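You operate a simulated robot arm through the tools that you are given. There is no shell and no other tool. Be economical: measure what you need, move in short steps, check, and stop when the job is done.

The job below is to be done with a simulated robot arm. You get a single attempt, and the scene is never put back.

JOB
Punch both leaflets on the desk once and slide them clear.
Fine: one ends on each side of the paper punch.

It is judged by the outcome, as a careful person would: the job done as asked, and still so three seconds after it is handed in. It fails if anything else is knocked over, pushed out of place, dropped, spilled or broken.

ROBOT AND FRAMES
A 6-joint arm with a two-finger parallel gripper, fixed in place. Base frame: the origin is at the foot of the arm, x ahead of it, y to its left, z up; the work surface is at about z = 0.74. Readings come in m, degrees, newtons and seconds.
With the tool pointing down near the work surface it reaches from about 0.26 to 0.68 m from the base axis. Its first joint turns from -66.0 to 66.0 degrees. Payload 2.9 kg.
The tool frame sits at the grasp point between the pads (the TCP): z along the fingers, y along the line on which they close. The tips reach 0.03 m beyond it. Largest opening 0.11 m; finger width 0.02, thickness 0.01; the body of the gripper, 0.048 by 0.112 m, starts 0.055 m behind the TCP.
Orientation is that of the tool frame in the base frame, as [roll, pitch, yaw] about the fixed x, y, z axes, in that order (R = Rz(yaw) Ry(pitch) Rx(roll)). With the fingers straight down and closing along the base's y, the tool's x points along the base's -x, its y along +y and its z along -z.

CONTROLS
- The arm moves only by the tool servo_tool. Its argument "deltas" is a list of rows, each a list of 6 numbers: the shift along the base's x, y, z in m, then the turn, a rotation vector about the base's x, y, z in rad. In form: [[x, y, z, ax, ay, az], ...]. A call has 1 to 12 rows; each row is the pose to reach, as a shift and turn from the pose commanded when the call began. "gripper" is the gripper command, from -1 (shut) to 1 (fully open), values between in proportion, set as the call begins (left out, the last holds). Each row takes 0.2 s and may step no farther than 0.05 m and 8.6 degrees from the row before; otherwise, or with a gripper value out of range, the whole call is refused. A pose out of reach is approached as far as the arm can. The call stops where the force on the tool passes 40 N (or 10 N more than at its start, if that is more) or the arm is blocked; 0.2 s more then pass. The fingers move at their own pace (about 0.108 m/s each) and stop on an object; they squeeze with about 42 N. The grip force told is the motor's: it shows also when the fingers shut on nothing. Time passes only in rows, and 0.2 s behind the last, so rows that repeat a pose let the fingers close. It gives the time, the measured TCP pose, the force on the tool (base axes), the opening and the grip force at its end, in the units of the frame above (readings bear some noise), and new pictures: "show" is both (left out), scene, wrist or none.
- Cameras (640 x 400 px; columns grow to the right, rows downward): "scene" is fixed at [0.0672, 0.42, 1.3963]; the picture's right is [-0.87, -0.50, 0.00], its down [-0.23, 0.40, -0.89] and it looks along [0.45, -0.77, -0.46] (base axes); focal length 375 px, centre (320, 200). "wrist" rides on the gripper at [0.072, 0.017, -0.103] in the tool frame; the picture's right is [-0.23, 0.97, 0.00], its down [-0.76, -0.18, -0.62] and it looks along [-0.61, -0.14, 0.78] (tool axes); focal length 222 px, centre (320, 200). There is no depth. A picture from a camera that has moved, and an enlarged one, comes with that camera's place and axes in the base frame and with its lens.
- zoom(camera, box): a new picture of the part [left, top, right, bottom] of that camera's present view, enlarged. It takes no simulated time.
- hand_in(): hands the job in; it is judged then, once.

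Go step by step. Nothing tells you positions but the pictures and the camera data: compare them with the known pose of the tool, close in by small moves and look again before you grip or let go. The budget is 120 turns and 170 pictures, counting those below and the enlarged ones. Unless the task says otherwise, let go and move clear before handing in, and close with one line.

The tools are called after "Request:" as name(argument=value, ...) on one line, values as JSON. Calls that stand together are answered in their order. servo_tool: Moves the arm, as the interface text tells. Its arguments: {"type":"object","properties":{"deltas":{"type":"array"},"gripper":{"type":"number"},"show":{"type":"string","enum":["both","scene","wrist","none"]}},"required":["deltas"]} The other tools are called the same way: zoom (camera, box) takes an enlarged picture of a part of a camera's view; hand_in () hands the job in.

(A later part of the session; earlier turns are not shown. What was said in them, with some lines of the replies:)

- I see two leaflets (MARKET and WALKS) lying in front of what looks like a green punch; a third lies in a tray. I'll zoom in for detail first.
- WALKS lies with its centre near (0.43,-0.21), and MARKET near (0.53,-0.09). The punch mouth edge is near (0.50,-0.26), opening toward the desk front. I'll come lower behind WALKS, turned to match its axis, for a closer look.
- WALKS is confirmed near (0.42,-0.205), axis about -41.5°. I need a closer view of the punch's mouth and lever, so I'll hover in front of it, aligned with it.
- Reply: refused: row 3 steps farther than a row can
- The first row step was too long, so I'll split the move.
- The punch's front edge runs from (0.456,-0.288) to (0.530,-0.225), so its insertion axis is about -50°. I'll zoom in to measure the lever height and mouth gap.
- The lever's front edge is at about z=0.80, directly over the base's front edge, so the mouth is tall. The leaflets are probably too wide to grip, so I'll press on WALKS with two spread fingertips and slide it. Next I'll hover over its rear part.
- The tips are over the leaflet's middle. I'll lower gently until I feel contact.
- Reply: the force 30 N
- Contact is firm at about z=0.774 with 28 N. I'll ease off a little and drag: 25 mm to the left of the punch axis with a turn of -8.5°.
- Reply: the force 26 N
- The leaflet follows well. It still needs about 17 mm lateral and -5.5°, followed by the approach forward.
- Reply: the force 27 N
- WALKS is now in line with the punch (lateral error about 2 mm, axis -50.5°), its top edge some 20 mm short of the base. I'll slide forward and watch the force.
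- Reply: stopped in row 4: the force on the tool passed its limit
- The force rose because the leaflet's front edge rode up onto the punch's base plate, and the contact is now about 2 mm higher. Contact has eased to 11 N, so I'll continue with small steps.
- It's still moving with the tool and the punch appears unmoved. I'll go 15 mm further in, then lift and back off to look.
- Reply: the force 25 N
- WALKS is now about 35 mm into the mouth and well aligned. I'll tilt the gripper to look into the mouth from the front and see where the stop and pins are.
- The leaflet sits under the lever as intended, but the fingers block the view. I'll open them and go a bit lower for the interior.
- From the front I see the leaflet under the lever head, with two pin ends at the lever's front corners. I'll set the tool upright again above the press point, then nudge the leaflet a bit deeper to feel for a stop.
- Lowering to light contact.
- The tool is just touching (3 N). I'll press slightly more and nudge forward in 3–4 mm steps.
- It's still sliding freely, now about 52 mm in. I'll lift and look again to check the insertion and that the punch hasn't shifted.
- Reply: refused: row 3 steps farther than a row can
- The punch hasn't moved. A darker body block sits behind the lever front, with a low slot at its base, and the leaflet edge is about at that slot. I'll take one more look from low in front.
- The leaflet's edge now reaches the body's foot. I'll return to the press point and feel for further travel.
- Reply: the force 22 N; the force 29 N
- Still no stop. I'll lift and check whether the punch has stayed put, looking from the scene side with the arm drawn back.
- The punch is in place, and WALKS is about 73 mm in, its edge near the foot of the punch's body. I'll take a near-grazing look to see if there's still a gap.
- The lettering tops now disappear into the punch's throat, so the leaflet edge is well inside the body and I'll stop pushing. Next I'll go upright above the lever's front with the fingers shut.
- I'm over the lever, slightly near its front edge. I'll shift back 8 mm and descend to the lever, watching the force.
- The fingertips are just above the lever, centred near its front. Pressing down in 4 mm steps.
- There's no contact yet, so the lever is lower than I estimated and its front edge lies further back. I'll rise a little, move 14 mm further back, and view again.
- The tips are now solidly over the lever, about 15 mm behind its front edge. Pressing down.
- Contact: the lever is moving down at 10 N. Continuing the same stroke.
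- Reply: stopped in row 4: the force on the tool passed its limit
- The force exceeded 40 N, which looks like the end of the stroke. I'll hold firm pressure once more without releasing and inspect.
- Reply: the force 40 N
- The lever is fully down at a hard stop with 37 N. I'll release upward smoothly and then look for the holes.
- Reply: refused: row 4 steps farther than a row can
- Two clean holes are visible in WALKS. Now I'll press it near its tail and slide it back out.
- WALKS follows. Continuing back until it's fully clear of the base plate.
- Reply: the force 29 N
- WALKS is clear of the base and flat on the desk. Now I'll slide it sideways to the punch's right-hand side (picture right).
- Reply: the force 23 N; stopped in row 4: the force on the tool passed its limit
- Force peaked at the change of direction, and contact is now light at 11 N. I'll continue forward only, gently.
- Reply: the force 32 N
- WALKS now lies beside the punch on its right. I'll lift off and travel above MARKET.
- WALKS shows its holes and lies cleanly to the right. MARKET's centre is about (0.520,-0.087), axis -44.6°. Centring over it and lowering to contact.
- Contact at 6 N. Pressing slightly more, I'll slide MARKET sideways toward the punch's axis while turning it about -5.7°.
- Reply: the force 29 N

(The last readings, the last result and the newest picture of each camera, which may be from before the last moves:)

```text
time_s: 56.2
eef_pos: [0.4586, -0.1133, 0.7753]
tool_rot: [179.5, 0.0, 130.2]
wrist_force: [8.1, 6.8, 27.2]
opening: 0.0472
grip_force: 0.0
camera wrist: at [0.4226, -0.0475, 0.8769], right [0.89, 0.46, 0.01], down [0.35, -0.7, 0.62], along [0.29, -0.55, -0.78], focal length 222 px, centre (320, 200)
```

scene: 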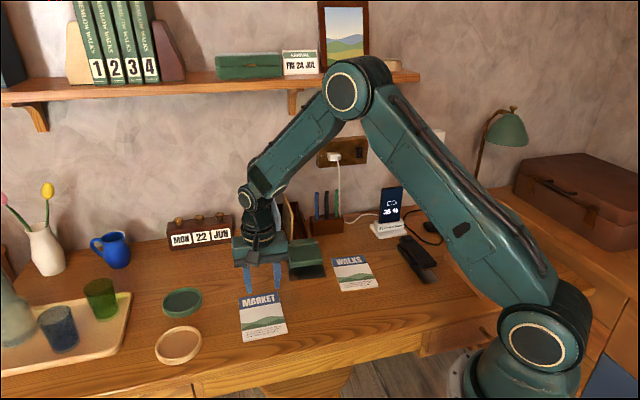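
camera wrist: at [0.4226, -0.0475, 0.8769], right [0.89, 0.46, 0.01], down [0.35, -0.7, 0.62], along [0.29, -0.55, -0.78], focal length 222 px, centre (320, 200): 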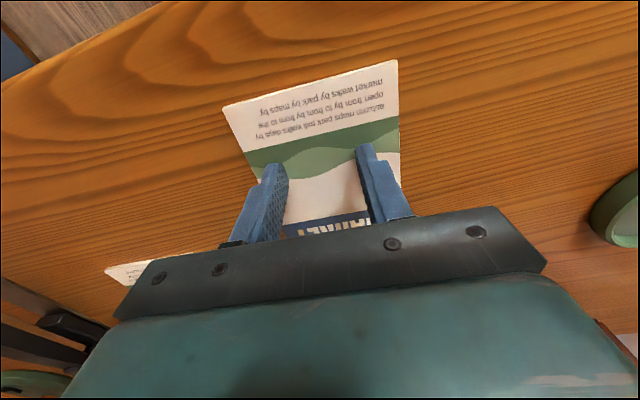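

Request:
servo_tool(deltas=[[-0.007, -0.0065, 0.0004, 0, 0, -0.005], [-0.015, -0.014, 0.0004, 0, 0, -0.01], [-0.023, -0.0215, 0.0004, 0, 0, -0.015], [-0.031, -0.029, 0.0004, 0, 0, -0.015], [-0.039, -0.0365, 0.0004, 0, 0, -0.015], [-0.0455, -0.0425, 0.0004, 0, 0, -0.015], [-0.0455, -0.0425, 0.0004, 0, 0, -0.015]])

Request:
zoom(camera="scene", box=[250, 210, 370, 335])

```text
time_s: 57.8
eef_pos: [0.4125, -0.1568, 0.7754]
tool_rot: [179.7, 0.0, 129.2]
wrist_force: [5.7, 4.5, 22.0]
opening: 0.047
grip_force: 0.0
camera wrist: at [0.3776, -0.0904, 0.877], right [0.9, 0.44, 0.0], down [0.34, -0.7, 0.62], along [0.28, -0.56, -0.78], focal length 222 px, centre (320, 200)
```

scene: 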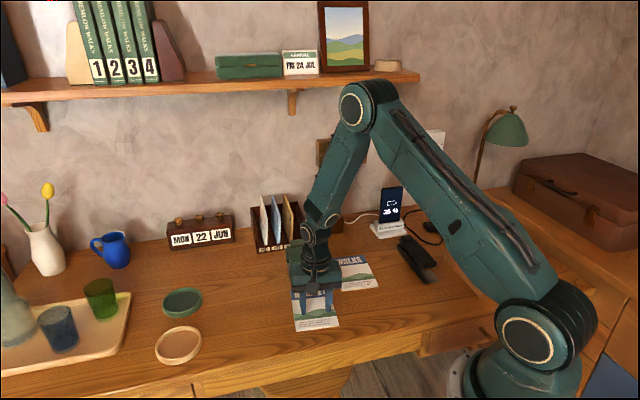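
wrist: 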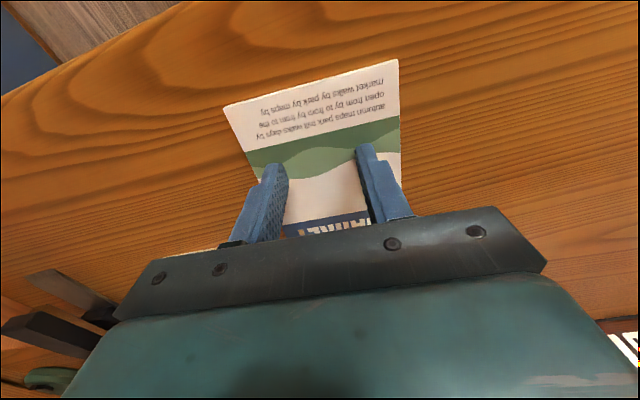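

```text
3.20 times, centred on (310, 272) of scene
camera zoom: at [0.067, 0.4202, 1.3962], right [-0.87, -0.5, 0.0], down [-0.23, 0.4, -0.89], along [0.45, -0.77, -0.46], focal length 1199 px, centre (352, -32)
```

zoom: 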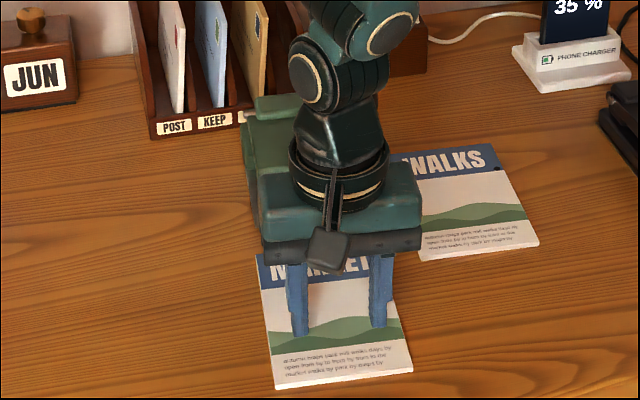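

MARKET is aligned (lateral about 2 mm, axis about -51°), its top edge some 37 mm short of the punch. Sliding forward to the plate.

Request:
servo_tool(deltas=[[0.003, -0.005, 0.0006, 0, 0, 0.005], [0.008, -0.0115, 0.0004, 0, 0, 0.01], [0.013, -0.0175, 0.0004, 0, 0, 0.01], [0.018, -0.0235, 0.0004, 0, 0, 0.01], [0.0205, -0.0265, 0.0004, 0, 0, 0.01]], show="none")

Request:
zoom(camera="scene", box=[250, 210, 370, 335])

```text
time_s: 59.0
eef_pos: [0.4335, -0.1838, 0.7743]
tool_rot: [179.7, -0.1, 129.8]
wrist_force: [-5.4, 6.4, 20.1]
opening: 0.0476
grip_force: 0.1
```

```text
3.20 times, centred on (310, 272) of scene
camera zoom: at [0.0668, 0.4203, 1.3962], right [-0.87, -0.5, 0.0], down [-0.23, 0.4, -0.89], along [0.45, -0.77, -0.46], focal length 1199 px, centre (352, -32)
```

zoom: 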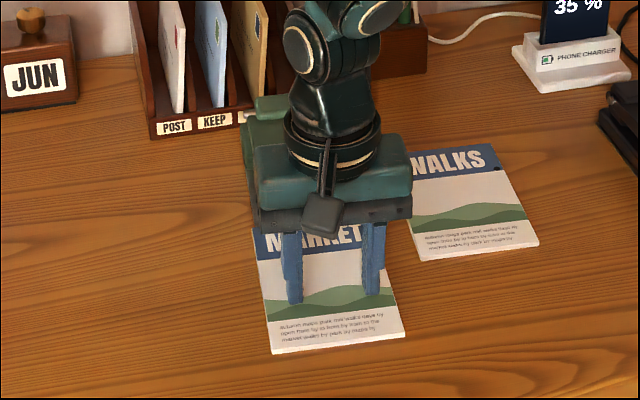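

Request:
servo_tool(deltas=[[0.002, -0.0024, 0.0005, 0, 0, 0], [0.004, -0.0048, 0.001, 0, 0, 0], [0.0065, -0.0077, 0.0015, 0, 0, 0], [0.0096, -0.0115, 0.0018, 0, 0, 0]], show="none")

Request:
zoom(camera="scene", box=[250, 210, 370, 335])

```text
time_s: 60.0
eef_pos: [0.4411, -0.1949, 0.7752]
tool_rot: [179.7, -0.1, 129.8]
wrist_force: [0.2, 0.3, 0.4]
opening: 0.0496
grip_force: 0.0
```

```text
3.20 times, centred on (310, 272) of scene
camera zoom: at [0.0672, 0.42, 1.3963], right [-0.87, -0.5, 0.0], down [-0.23, 0.4, -0.89], along [0.45, -0.77, -0.46], focal length 1199 px, centre (352, -32)
```

zoom: 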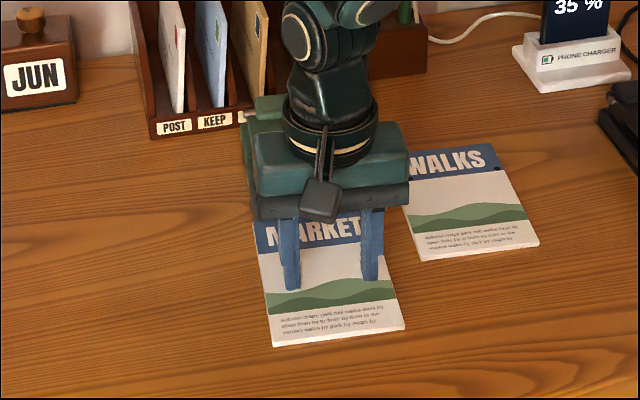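

I rose off it. Re-contact lightly and continue.

Request:
servo_tool(deltas=[[0, 0, -0.001, 0, 0, 0], [0, 0, -0.0014, 0, 0, 0]], show="none")

Request:
servo_tool(deltas=[[0, 0, -0.0004, 0, 0, 0], [0.002, -0.0024, -0.0004, 0, 0, 0], [0.004, -0.0048, 0, 0, 0, 0], [0.0065, -0.0077, 0.0004, 0, 0, 0], [0.009, -0.0107, 0.0008, 0, 0, 0]], show="none")

Request:
zoom(camera="scene", box=[250, 210, 370, 335])

```text
time_s: 60.6
eef_pos: [0.4426, -0.1947, 0.7742]
tool_rot: [179.7, -0.2, 129.9]
wrist_force: [-3.1, 1.8, 7.2]
opening: 0.0495
grip_force: 0.1
```

```text
time_s: 61.8
eef_pos: [0.4506, -0.2055, 0.7762]
tool_rot: [179.8, 0.0, 129.8]
wrist_force: [-2.1, 5.7, 14.7]
opening: 0.0498
grip_force: 0.4
```

```text
3.20 times, centred on (310, 272) of scene
camera zoom: at [0.0669, 0.4202, 1.3962], right [-0.87, -0.5, 0.0], down [-0.23, 0.4, -0.89], along [0.45, -0.77, -0.46], focal length 1199 px, centre (352, -32)
```

zoom: 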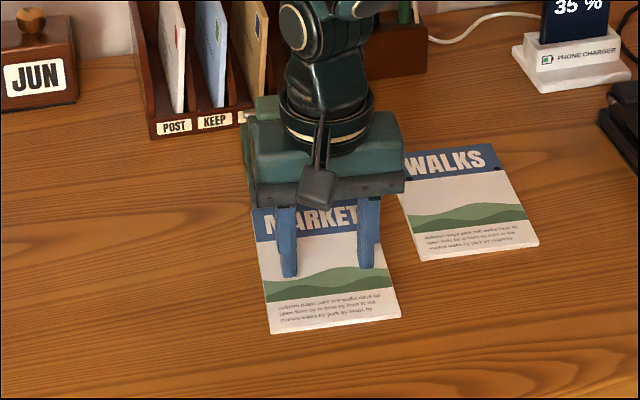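

It climbed onto the plate. Continuing inward.

Request:
servo_tool(deltas=[[0.0032, -0.0038, 0.0001, 0, 0, 0], [0.0064, -0.0077, 0.0002, 0, 0, 0], [0.0096, -0.0115, 0.0003, 0, 0, 0], [0.0128, -0.0153, 0.0005, 0, 0, 0], [0.016, -0.019, 0.0006, 0, 0, 0]])

Request:
zoom(camera="scene", box=[250, 210, 370, 335])

```text
time_s: 63.0
eef_pos: [0.4675, -0.2236, 0.7761]
tool_rot: [179.6, -0.1, 129.8]
wrist_force: [-2.5, 3.6, 11.3]
opening: 0.0496
grip_force: 0.6
camera wrist: at [0.4319, -0.1589, 0.8789], right [0.89, 0.45, 0.0], down [0.35, -0.7, 0.62], along [0.28, -0.55, -0.78], focal length 222 px, centre (320, 200)
```

scene: 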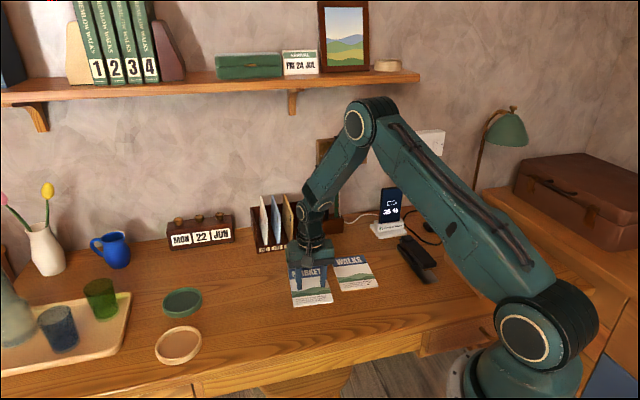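
wrist: 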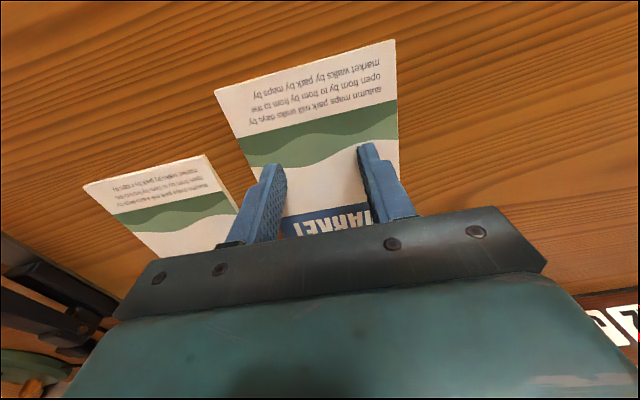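

```text
3.20 times, centred on (310, 272) of scene
camera zoom: at [0.0669, 0.4202, 1.3963], right [-0.87, -0.5, 0.0], down [-0.23, 0.4, -0.89], along [0.45, -0.77, -0.46], focal length 1199 px, centre (352, -32)
```

zoom: 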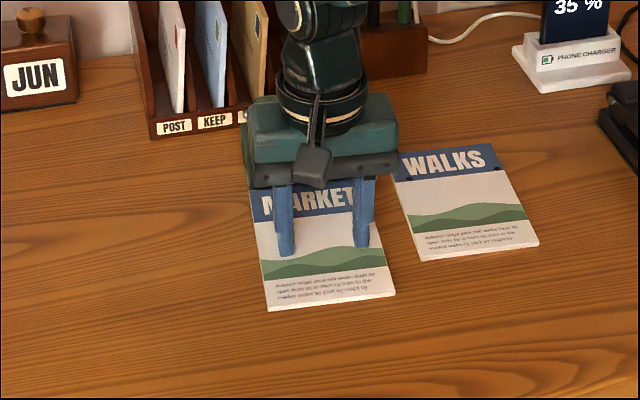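

About 38 mm in. I'll re-place the fingers 30 mm further back on the leaflet for the last push.

Request:
servo_tool(deltas=[[0, 0, 0.012, 0, 0, 0], [-0.0193, 0.023, 0.012, 0, 0, 0], [-0.0193, 0.023, 0.002, 0, 0, 0], [-0.0193, 0.023, 0.0, 0, 0, 0], [-0.0193, 0.023, -0.0005, 0, 0, 0]], show="none")

Request:
servo_tool(deltas=[[0, 0, -0.0006, 0, 0, 0], [0, 0, -0.001, 0, 0, 0]], show="none")

Request:
zoom(camera="scene", box=[260, 220, 350, 320])

```text
time_s: 64.2
eef_pos: [0.4471, -0.2008, 0.7756]
tool_rot: [179.7, -0.1, 129.8]
wrist_force: [-1.1, 0.7, 2.7]
opening: 0.0494
grip_force: 0.1
```

```text
time_s: 64.8
eef_pos: [0.4474, -0.2018, 0.7755]
tool_rot: [179.7, 0.0, 129.8]
wrist_force: [-2.7, 1.6, 13.6]
opening: 0.0495
grip_force: 0.1
```

```text
4.00 times, centred on (305, 270) of scene
camera zoom: at [0.0669, 0.4202, 1.3963], right [-0.87, -0.5, 0.0], down [-0.23, 0.4, -0.89], along [0.45, -0.77, -0.46], focal length 1499 px, centre (380, -80)
```

zoom: 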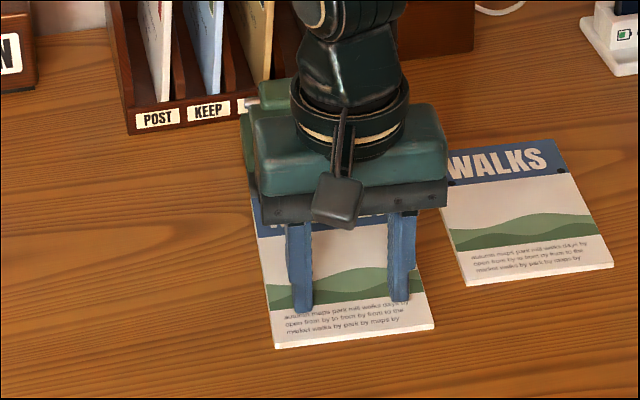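

MARKET's tail now matches where WALKS was at 43 mm depth, so 30 mm more reproduces the same insertion.

Request:
servo_tool(deltas=[[0.0025, -0.003, 0.0001, 0, 0, 0], [0.0051, -0.0061, 0.0002, 0, 0, 0], [0.0077, -0.0092, 0.0003, 0, 0, 0], [0.0102, -0.0122, 0.0004, 0, 0, 0], [0.0128, -0.0153, 0.0006, 0, 0, 0]], show="none")

Request:
zoom(camera="scene", box=[260, 220, 350, 320])

```text
time_s: 66.0
eef_pos: [0.4595, -0.2177, 0.7759]
tool_rot: [179.7, -0.1, 130.0]
wrist_force: [-4.3, 5.2, 17.8]
opening: 0.0493
grip_force: 0.0
```

```text
4.00 times, centred on (305, 270) of scene
camera zoom: at [0.0668, 0.4203, 1.3962], right [-0.87, -0.5, 0.0], down [-0.23, 0.4, -0.89], along [0.45, -0.77, -0.46], focal length 1499 px, centre (380, -80)
```

zoom: 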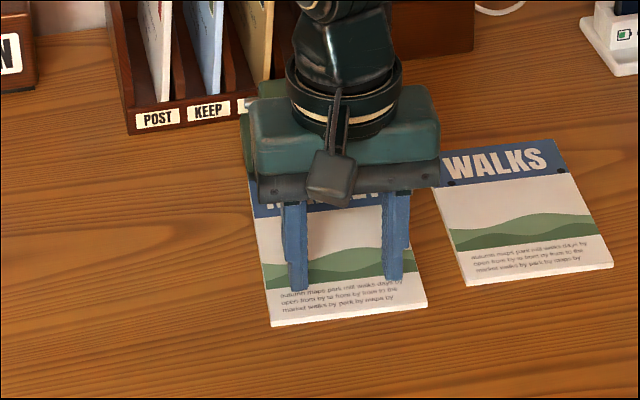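

Request:
servo_tool(deltas=[[0.0025, -0.003, 0.0001, 0, 0, 0], [0.0051, -0.0061, 0.0003, 0, 0, 0], [0.0071, -0.0084, 0.0004, 0, 0, 0], [0.0071, -0.0084, 0.0004, 0, 0, 0]], show="none")

Request:
zoom(camera="scene", box=[260, 220, 350, 320])

```text
time_s: 67.0
eef_pos: [0.4681, -0.224, 0.7749]
tool_rot: [179.7, -0.1, 130.0]
wrist_force: [-4.9, 5.0, 17.5]
opening: 0.0494
grip_force: 0.0
```

```text
4.00 times, centred on (305, 270) of scene
camera zoom: at [0.0668, 0.4203, 1.3962], right [-0.87, -0.5, 0.0], down [-0.23, 0.4, -0.89], along [0.45, -0.77, -0.46], focal length 1499 px, centre (380, -80)
```

zoom: 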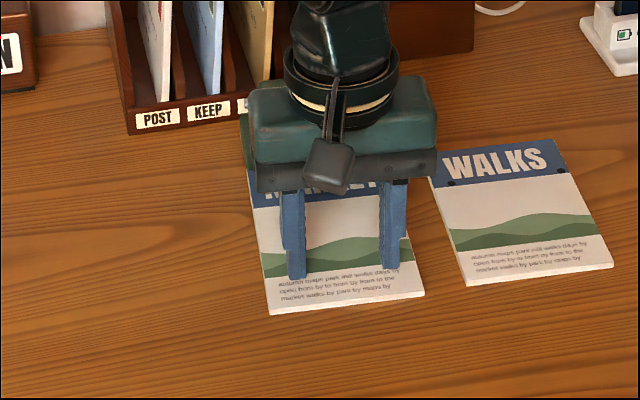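

MARKET is at the same depth as WALKS was. I'll lift, close the fingers and move over the same lever spot.

Request:
servo_tool(deltas=[[0, 0, 0.035, 0, 0, 0], [0, 0, 0.075, 0, 0, 0], [0, 0, 0.105, 0, 0, 0], [0.025, -0.028, 0.105, 0, 0, 0], [0.051, -0.0555, 0.095, 0, 0, 0], [0.051, -0.0555, 0.053, 0, 0, 0], [0.051, -0.0555, 0.051, 0, 0, 0]], gripper=-1)

Request:
zoom(camera="scene", box=[280, 215, 340, 275])

```text
time_s: 68.6
eef_pos: [0.5184, -0.2812, 0.8249]
tool_rot: [179.7, -0.1, 129.8]
wrist_force: [0.0, -0.8, -0.3]
opening: 0.0001
grip_force: 37.4
camera wrist: at [0.4843, -0.2148, 0.9279], right [0.89, 0.45, 0.0], down [0.35, -0.7, 0.62], along [0.28, -0.55, -0.78], focal length 222 px, centre (320, 200)
```

scene: 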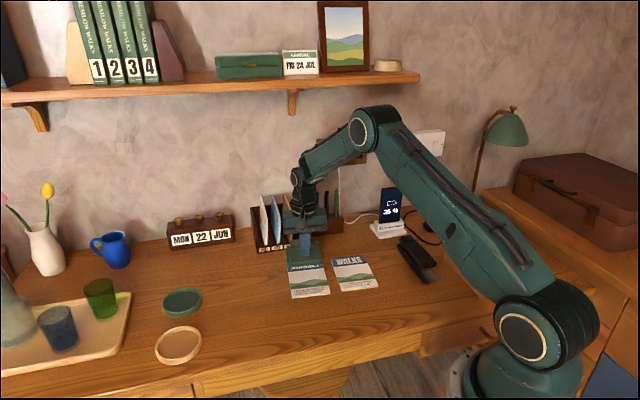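
wrist: 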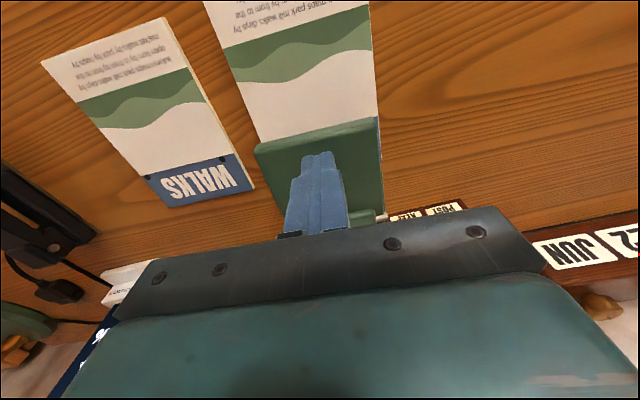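

```text
6.67 times, centred on (310, 245) of scene
camera zoom: at [0.0672, 0.42, 1.3963], right [-0.87, -0.5, 0.0], down [-0.23, 0.4, -0.89], along [0.45, -0.77, -0.46], focal length 2498 px, centre (387, -100)
```

zoom: 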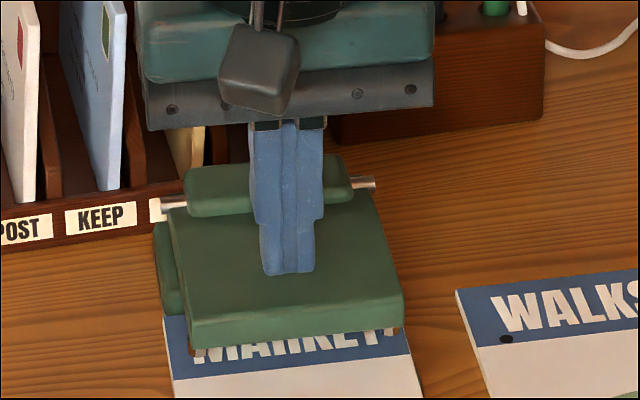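

Same geometry as before, with the lever raised and MARKET in place. Pressing down in one continuous stroke to the stop.

Request:
servo_tool(deltas=[[0, 0, -0.006, 0, 0, 0], [0, 0, -0.012, 0, 0, 0], [0, 0, -0.015, 0, 0, 0], [0, 0, -0.017, 0, 0, 0], [0, 0, -0.019, 0, 0, 0], [0, 0, -0.0205, 0, 0, 0], [0, 0, -0.0215, 0, 0, 0], [0, 0, -0.0215, 0, 0, 0]], show="none")

Request:
zoom(camera="scene", box=[280, 215, 340, 275])

```text
time_s: 70.4
eef_pos: [0.5192, -0.28, 0.8054]
tool_rot: [179.8, -0.1, 129.9]
wrist_force: [-5.6, 5.9, 15.1]
opening: 0.0
grip_force: 37.7
```

```text
6.67 times, centred on (310, 245) of scene
camera zoom: at [0.0668, 0.4203, 1.3962], right [-0.87, -0.5, 0.0], down [-0.23, 0.4, -0.89], along [0.45, -0.77, -0.46], focal length 2498 px, centre (387, -100)
```

zoom: 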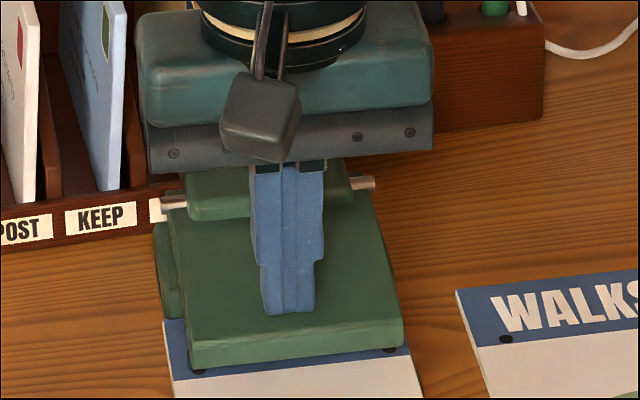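

Request:
servo_tool(deltas=[[0, 0, -0.0006, 0, 0, 0], [0, 0, -0.0012, 0, 0, 0], [0, 0, -0.0016, 0, 0, 0], [0, 0, -0.0016, 0, 0, 0]], show="none")

Request:
zoom(camera="scene", box=[280, 215, 340, 275])

```text
time_s: 71.4
eef_pos: [0.5189, -0.2802, 0.8053]
tool_rot: [179.6, -0.1, 130.0]
wrist_force: [-6.2, 11.7, 28.7]
opening: 0.0001
grip_force: 37.3
```

```text
6.67 times, centred on (310, 245) of scene
camera zoom: at [0.0665, 0.4205, 1.3962], right [-0.87, -0.5, 0.0], down [-0.23, 0.4, -0.89], along [0.45, -0.77, -0.46], focal length 2498 px, centre (387, -100)
```

zoom: 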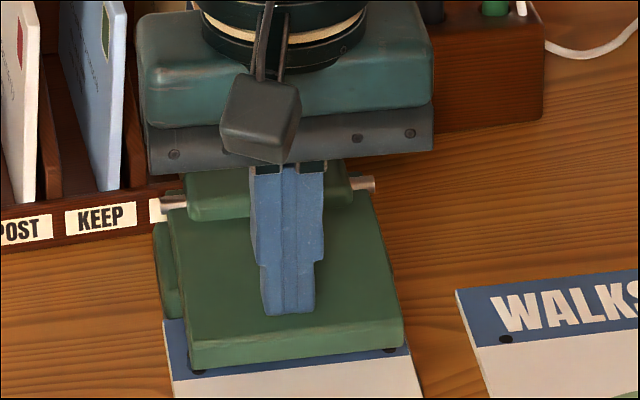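

The lever is at its hard stop. I'll release upward and return over the leaflet's tail.

Request:
servo_tool(deltas=[[0, 0, 0.006, 0, 0, 0], [0, 0, 0.015, 0, 0, 0], [0, 0, 0.03, 0, 0, 0], [-0.022, 0.024, 0.045, 0, 0, 0], [-0.045, 0.049, 0.05, 0, 0, 0], [-0.053, 0.059, 0.05, 0, 0, 0], [-0.053, 0.059, 0.03, 0, 0, 0], [-0.053, 0.059, 0.0, 0, 0, 0], [-0.053, 0.059, -0.025, 0, 0, 0], [-0.053, 0.059, -0.025, 0, 0, 0]], gripper=-0.1)

Request:
zoom(camera="scene", box=[265, 200, 355, 300])

```text
time_s: 73.6
eef_pos: [0.4652, -0.22, 0.7799]
tool_rot: [179.7, -0.1, 129.8]
wrist_force: [-0.6, 0.4, 1.2]
opening: 0.0496
grip_force: 0.0
camera wrist: at [0.4306, -0.1555, 0.8814], right [0.89, 0.45, 0.0], down [0.35, -0.7, 0.62], along [0.28, -0.55, -0.78], focal length 222 px, centre (320, 200)
```

scene: 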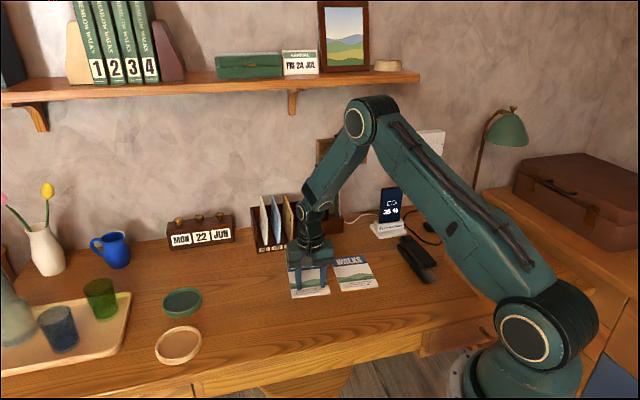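
wrist: 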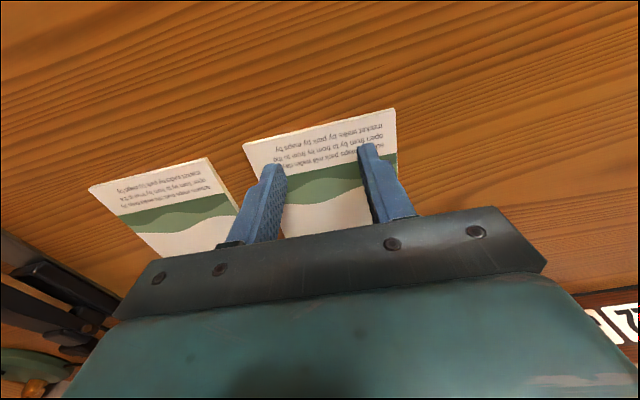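

```text
4.00 times, centred on (310, 250) of scene
camera zoom: at [0.0672, 0.42, 1.3963], right [-0.87, -0.5, 0.0], down [-0.23, 0.4, -0.89], along [0.45, -0.77, -0.46], focal length 1499 px, centre (360, 0)
```

zoom: 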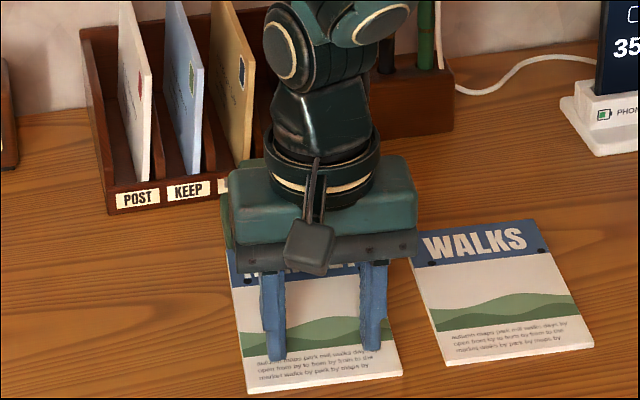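

Request:
servo_tool(deltas=[[0, 0, -0.002, 0, 0, 0], [0, 0, -0.0038, 0, 0, 0]], show="none")

Request:
servo_tool(deltas=[[0, 0, -0.0006, 0, 0, 0], [0, 0, -0.001, 0, 0, 0]], show="none")

```text
time_s: 74.2
eef_pos: [0.4659, -0.2209, 0.7762]
tool_rot: [179.7, -0.1, 129.7]
wrist_force: [-3.8, 2.2, 8.9]
opening: 0.0495
grip_force: 0.4
```

```text
time_s: 74.8
eef_pos: [0.4675, -0.2216, 0.776]
tool_rot: [179.7, 0.0, 129.8]
wrist_force: [-8.2, 5.7, 26.7]
opening: 0.0495
grip_force: 0.2
```

Request:
servo_tool(deltas=[[0, 0, 0.0004, 0, 0, 0], [-0.0032, 0.0038, 0.0002, 0, 0, 0], [-0.0077, 0.0092, 0.0, 0, 0, 0], [-0.0122, 0.0146, -0.0003, 0, 0, 0], [-0.0167, 0.02, -0.0005, 0, 0, 0], [-0.0212, 0.0254, -0.0007, 0, 0, 0], [-0.0257, 0.0308, -0.0008, 0, 0, 0]], show="none")

Request:
zoom(camera="scene", box=[250, 210, 370, 335])

```text
time_s: 76.4
eef_pos: [0.4419, -0.1922, 0.7743]
tool_rot: [179.4, 0.5, 129.8]
wrist_force: [7.6, -10.2, 32.1]
opening: 0.0496
grip_force: 0.3
```

```text
3.20 times, centred on (310, 272) of scene
camera zoom: at [0.0669, 0.42, 1.3963], right [-0.87, -0.5, 0.0], down [-0.23, 0.4, -0.89], along [0.45, -0.77, -0.46], focal length 1199 px, centre (352, -32)
```

zoom: 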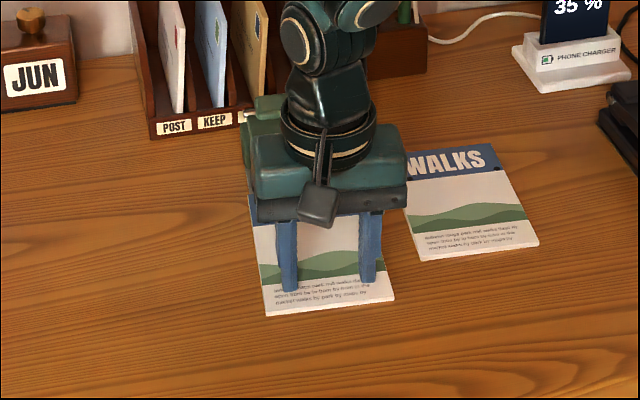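

Request:
servo_tool(deltas=[[-0.003, 0.0036, 0.0006, 0, 0, 0], [-0.0077, 0.0092, 0.0005, 0, 0, 0], [-0.0122, 0.0146, 0.0004, 0, 0, 0], [-0.0167, 0.02, 0.0003, 0, 0, 0], [-0.0212, 0.0254, 0.0001, 0, 0, 0], [-0.0257, 0.0308, -0.0001, 0, 0, 0], [-0.03, 0.036, -0.0002, 0, 0, 0], [-0.034, 0.0405, -0.0003, 0, 0, 0]])

Request:
zoom(camera="scene", box=[250, 210, 370, 335])

```text
time_s: 78.2
eef_pos: [0.4096, -0.152, 0.775]
tool_rot: [179.5, 0.3, 129.8]
wrist_force: [8.1, -12.3, 36.0]
opening: 0.0495
grip_force: 0.3
camera wrist: at [0.3732, -0.0864, 0.8763], right [0.89, 0.45, 0.01], down [0.34, -0.7, 0.63], along [0.29, -0.56, -0.78], focal length 222 px, centre (320, 200)
```

scene: 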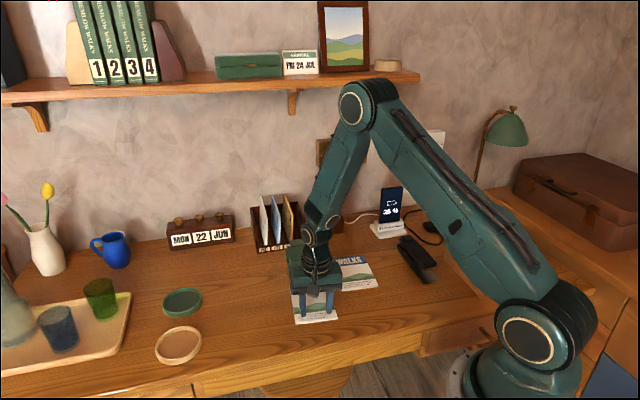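
wrist: 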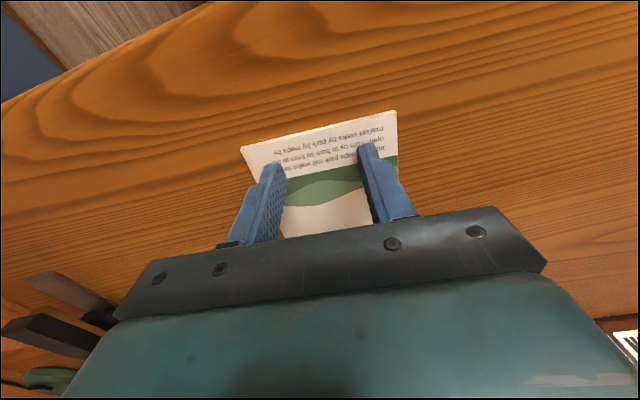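

```text
3.20 times, centred on (310, 272) of scene
camera zoom: at [0.0669, 0.42, 1.3963], right [-0.87, -0.5, 0.0], down [-0.23, 0.4, -0.89], along [0.45, -0.77, -0.46], focal length 1199 px, centre (352, -32)
```

zoom: 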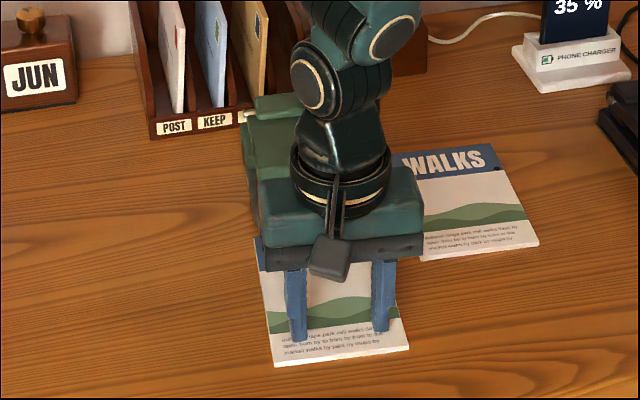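

MARKET is out of the punch. I'll ease the pressure and slide it sideways to the punch's left-hand side.

Request:
servo_tool(deltas=[[0, 0, 0.0008, 0, 0, 0], [0.006, 0.005, 0.0008, 0, 0, 0], [0.015, 0.0126, 0.0008, 0, 0, 0], [0.025, 0.021, 0.0008, 0, 0, 0], [0.035, 0.0294, 0.0008, 0, 0, 0], [0.045, 0.0378, 0.0008, 0, 0, 0], [0.055, 0.0462, 0.0008, 0, 0, 0]], show="wrist")

```text
time_s: 79.8
eef_pos: [0.4614, -0.1046, 0.7746]
tool_rot: [179.6, -0.1, 129.8]
wrist_force: [-8.9, -5.8, 31.1]
opening: 0.0504
grip_force: 0.4
camera wrist: at [0.4266, -0.04, 0.8768], right [0.89, 0.45, 0.01], down [0.35, -0.7, 0.62], along [0.28, -0.55, -0.78], focal length 222 px, centre (320, 200)
```

wrist: 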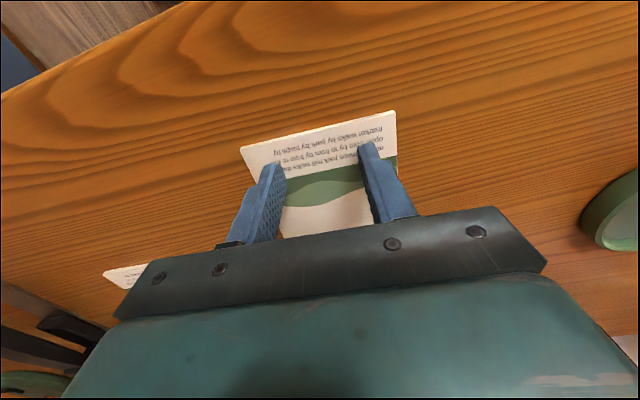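

Request:
servo_tool(deltas=[[0, 0, 0.0005, 0, 0, 0], [0.008, 0.0067, 0.0005, 0, 0, 0], [0.018, 0.015, 0.0005, 0, 0, 0], [0.028, 0.0235, 0.0005, 0, 0, 0], [0.038, 0.032, 0.0005, 0, 0, 0], [0.048, 0.0403, 0.0005, 0, 0, 0], [0.051, 0.043, 0.0005, 0, 0, 0]])

```text
time_s: 81.4
eef_pos: [0.5119, -0.0612, 0.7742]
tool_rot: [179.6, 0.0, 129.8]
wrist_force: [-6.8, -8.6, 29.6]
opening: 0.0511
grip_force: 1.8
camera wrist: at [0.4772, 0.0041, 0.8768], right [0.89, 0.45, 0.01], down [0.35, -0.7, 0.62], along [0.28, -0.55, -0.78], focal length 222 px, centre (320, 200)
```

scene: 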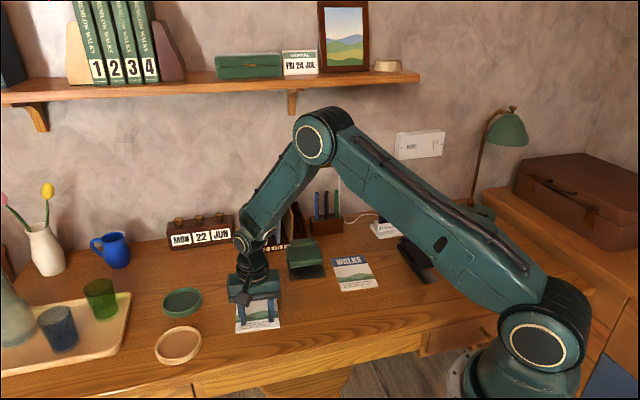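
wrist: 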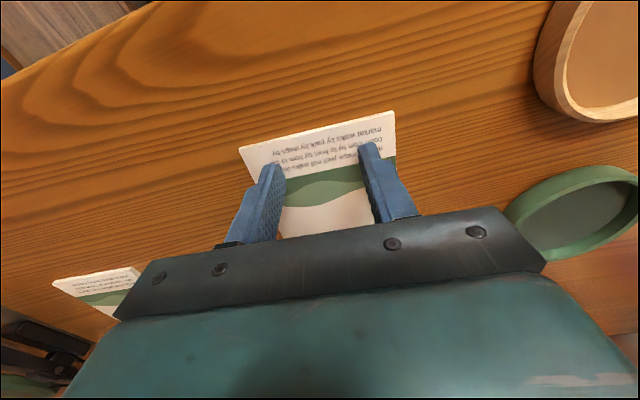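

Now forward along the punch's left side, with pressure eased.

Request:
servo_tool(deltas=[[0, 0, 0.0009, 0, 0, 0], [0.004, -0.005, 0.0009, 0, 0, 0], [0.0105, -0.0125, 0.0009, 0, 0, 0], [0.018, -0.0215, 0.0009, 0, 0, 0], [0.026, -0.031, 0.0009, 0, 0, 0], [0.034, -0.0405, 0.0009, 0, 0, 0], [0.042, -0.05, 0.0009, 0, 0, 0], [0.05, -0.0595, 0.0009, 0, 0, 0]])

Request:
zoom(camera="scene", box=[200, 210, 390, 350])

```text
time_s: 83.2
eef_pos: [0.5626, -0.1191, 0.7743]
tool_rot: [179.7, 0.0, 129.8]
wrist_force: [-3.7, 5.6, 21.1]
opening: 0.0507
grip_force: 1.5
camera wrist: at [0.5277, -0.054, 0.877], right [0.89, 0.45, 0.01], down [0.35, -0.7, 0.62], along [0.28, -0.55, -0.78], focal length 222 px, centre (320, 200)
```

scene: 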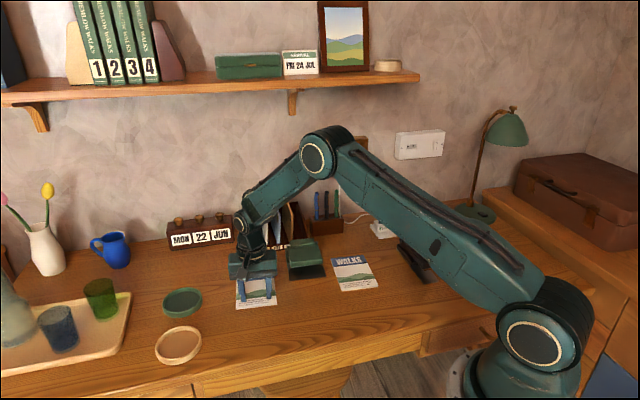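
wrist: 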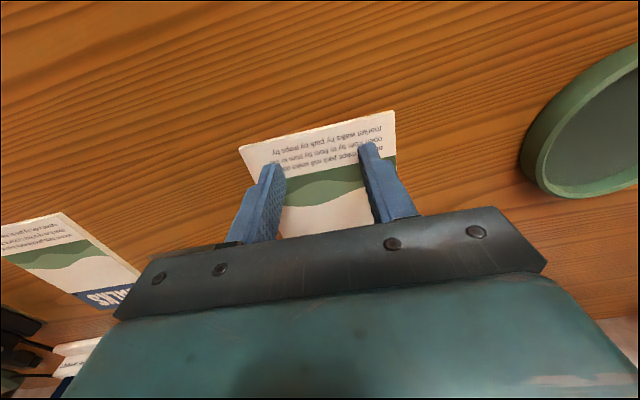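

```text
2.86 times, centred on (295, 280) of scene
camera zoom: at [0.0667, 0.4202, 1.3962], right [-0.87, -0.5, 0.0], down [-0.23, 0.4, -0.89], along [0.45, -0.77, -0.46], focal length 1070 px, centre (391, -29)
```

zoom: 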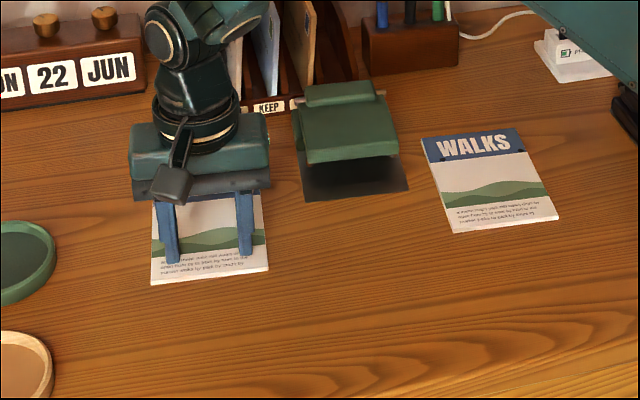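

MARKET lies on the punch's left and WALKS on its right, both clear. I'll lift straight up and withdraw.

Request:
servo_tool(deltas=[[0, 0, 0.03, 0, 0, 0], [0, 0, 0.075, 0, 0, 0], [-0.02, 0.01, 0.12, 0, 0, 0], [-0.05, 0.02, 0.15, 0, 0, 0], [-0.085, 0.03, 0.18, 0, 0, 0], [-0.12, 0.04, 0.21, 0, 0, 0], [-0.16, 0.05, 0.235, 0, 0, 0], [-0.2, 0.06, 0.26, 0, 0, 0], [-0.2, 0.06, 0.26, 0, 0, 0]], show="both")

Request:
zoom(camera="scene", box=[220, 210, 390, 320])

```text
refused: row 3 steps farther than a row can; nothing moved
```

```text
3.64 times, centred on (305, 265) of scene
camera zoom: at [0.0667, 0.4202, 1.3962], right [-0.87, -0.5, 0.0], down [-0.23, 0.4, -0.89], along [0.45, -0.77, -0.46], focal length 1362 px, centre (374, -36)
```

zoom: 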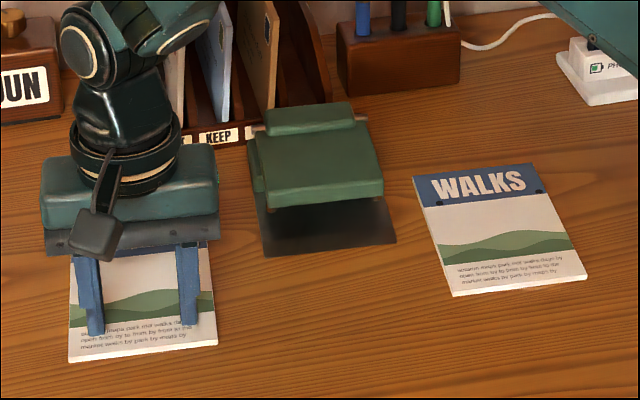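

One step was too long, so I'll retreat again with shorter ones.

Request:
servo_tool(deltas=[[0, 0, 0.03, 0, 0, 0], [0, 0, 0.07, 0, 0, 0], [-0.02, 0.01, 0.1, 0, 0, 0], [-0.05, 0.02, 0.13, 0, 0, 0], [-0.08, 0.03, 0.16, 0, 0, 0], [-0.11, 0.04, 0.185, 0, 0, 0], [-0.145, 0.05, 0.21, 0, 0, 0], [-0.18, 0.06, 0.235, 0, 0, 0], [-0.18, 0.06, 0.235, 0, 0, 0]], show="both")

Request:
zoom(camera="scene", box=[220, 210, 390, 320])

```text
time_s: 85.2
eef_pos: [0.3792, -0.0624, 1.0098]
tool_rot: [179.6, -0.2, 129.7]
wrist_force: [0.1, 0.6, 0.8]
opening: 0.0495
grip_force: 0.0
camera wrist: at [0.3449, 0.0046, 1.1134], right [0.89, 0.45, 0.0], down [0.35, -0.7, 0.62], along [0.28, -0.55, -0.78], focal length 222 px, centre (320, 200)
```

scene: 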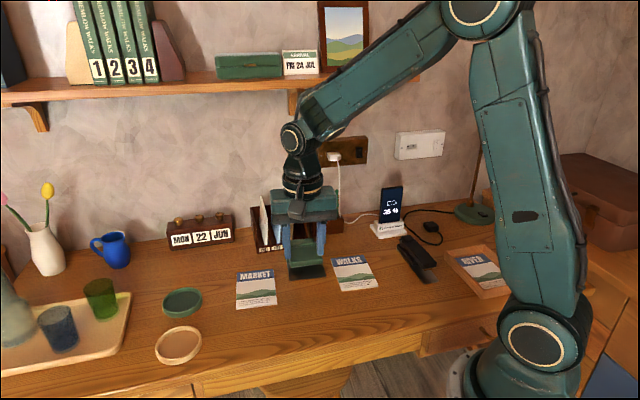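
wrist: 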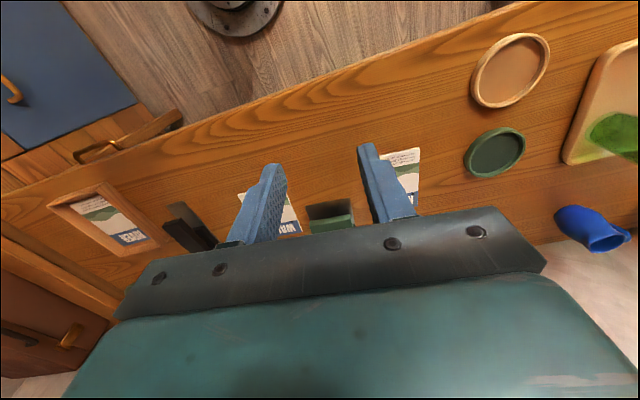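

```text
3.64 times, centred on (305, 265) of scene
camera zoom: at [0.0671, 0.42, 1.3963], right [-0.87, -0.5, 0.0], down [-0.23, 0.4, -0.89], along [0.45, -0.77, -0.46], focal length 1362 px, centre (374, -36)
```

zoom: 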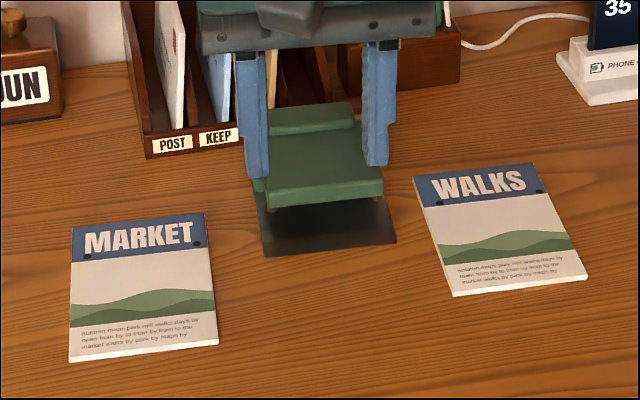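

Both leaflets show their pair of holes, with MARKET on the left of the punch and WALKS on the right. The punch and everything else are in place and the arm is clear.

Request:
hand_in()

```text
The job is handed in.
```

Both leaflets were punched once and slid clear, with MARKET now left of the punch and WALKS right of it.
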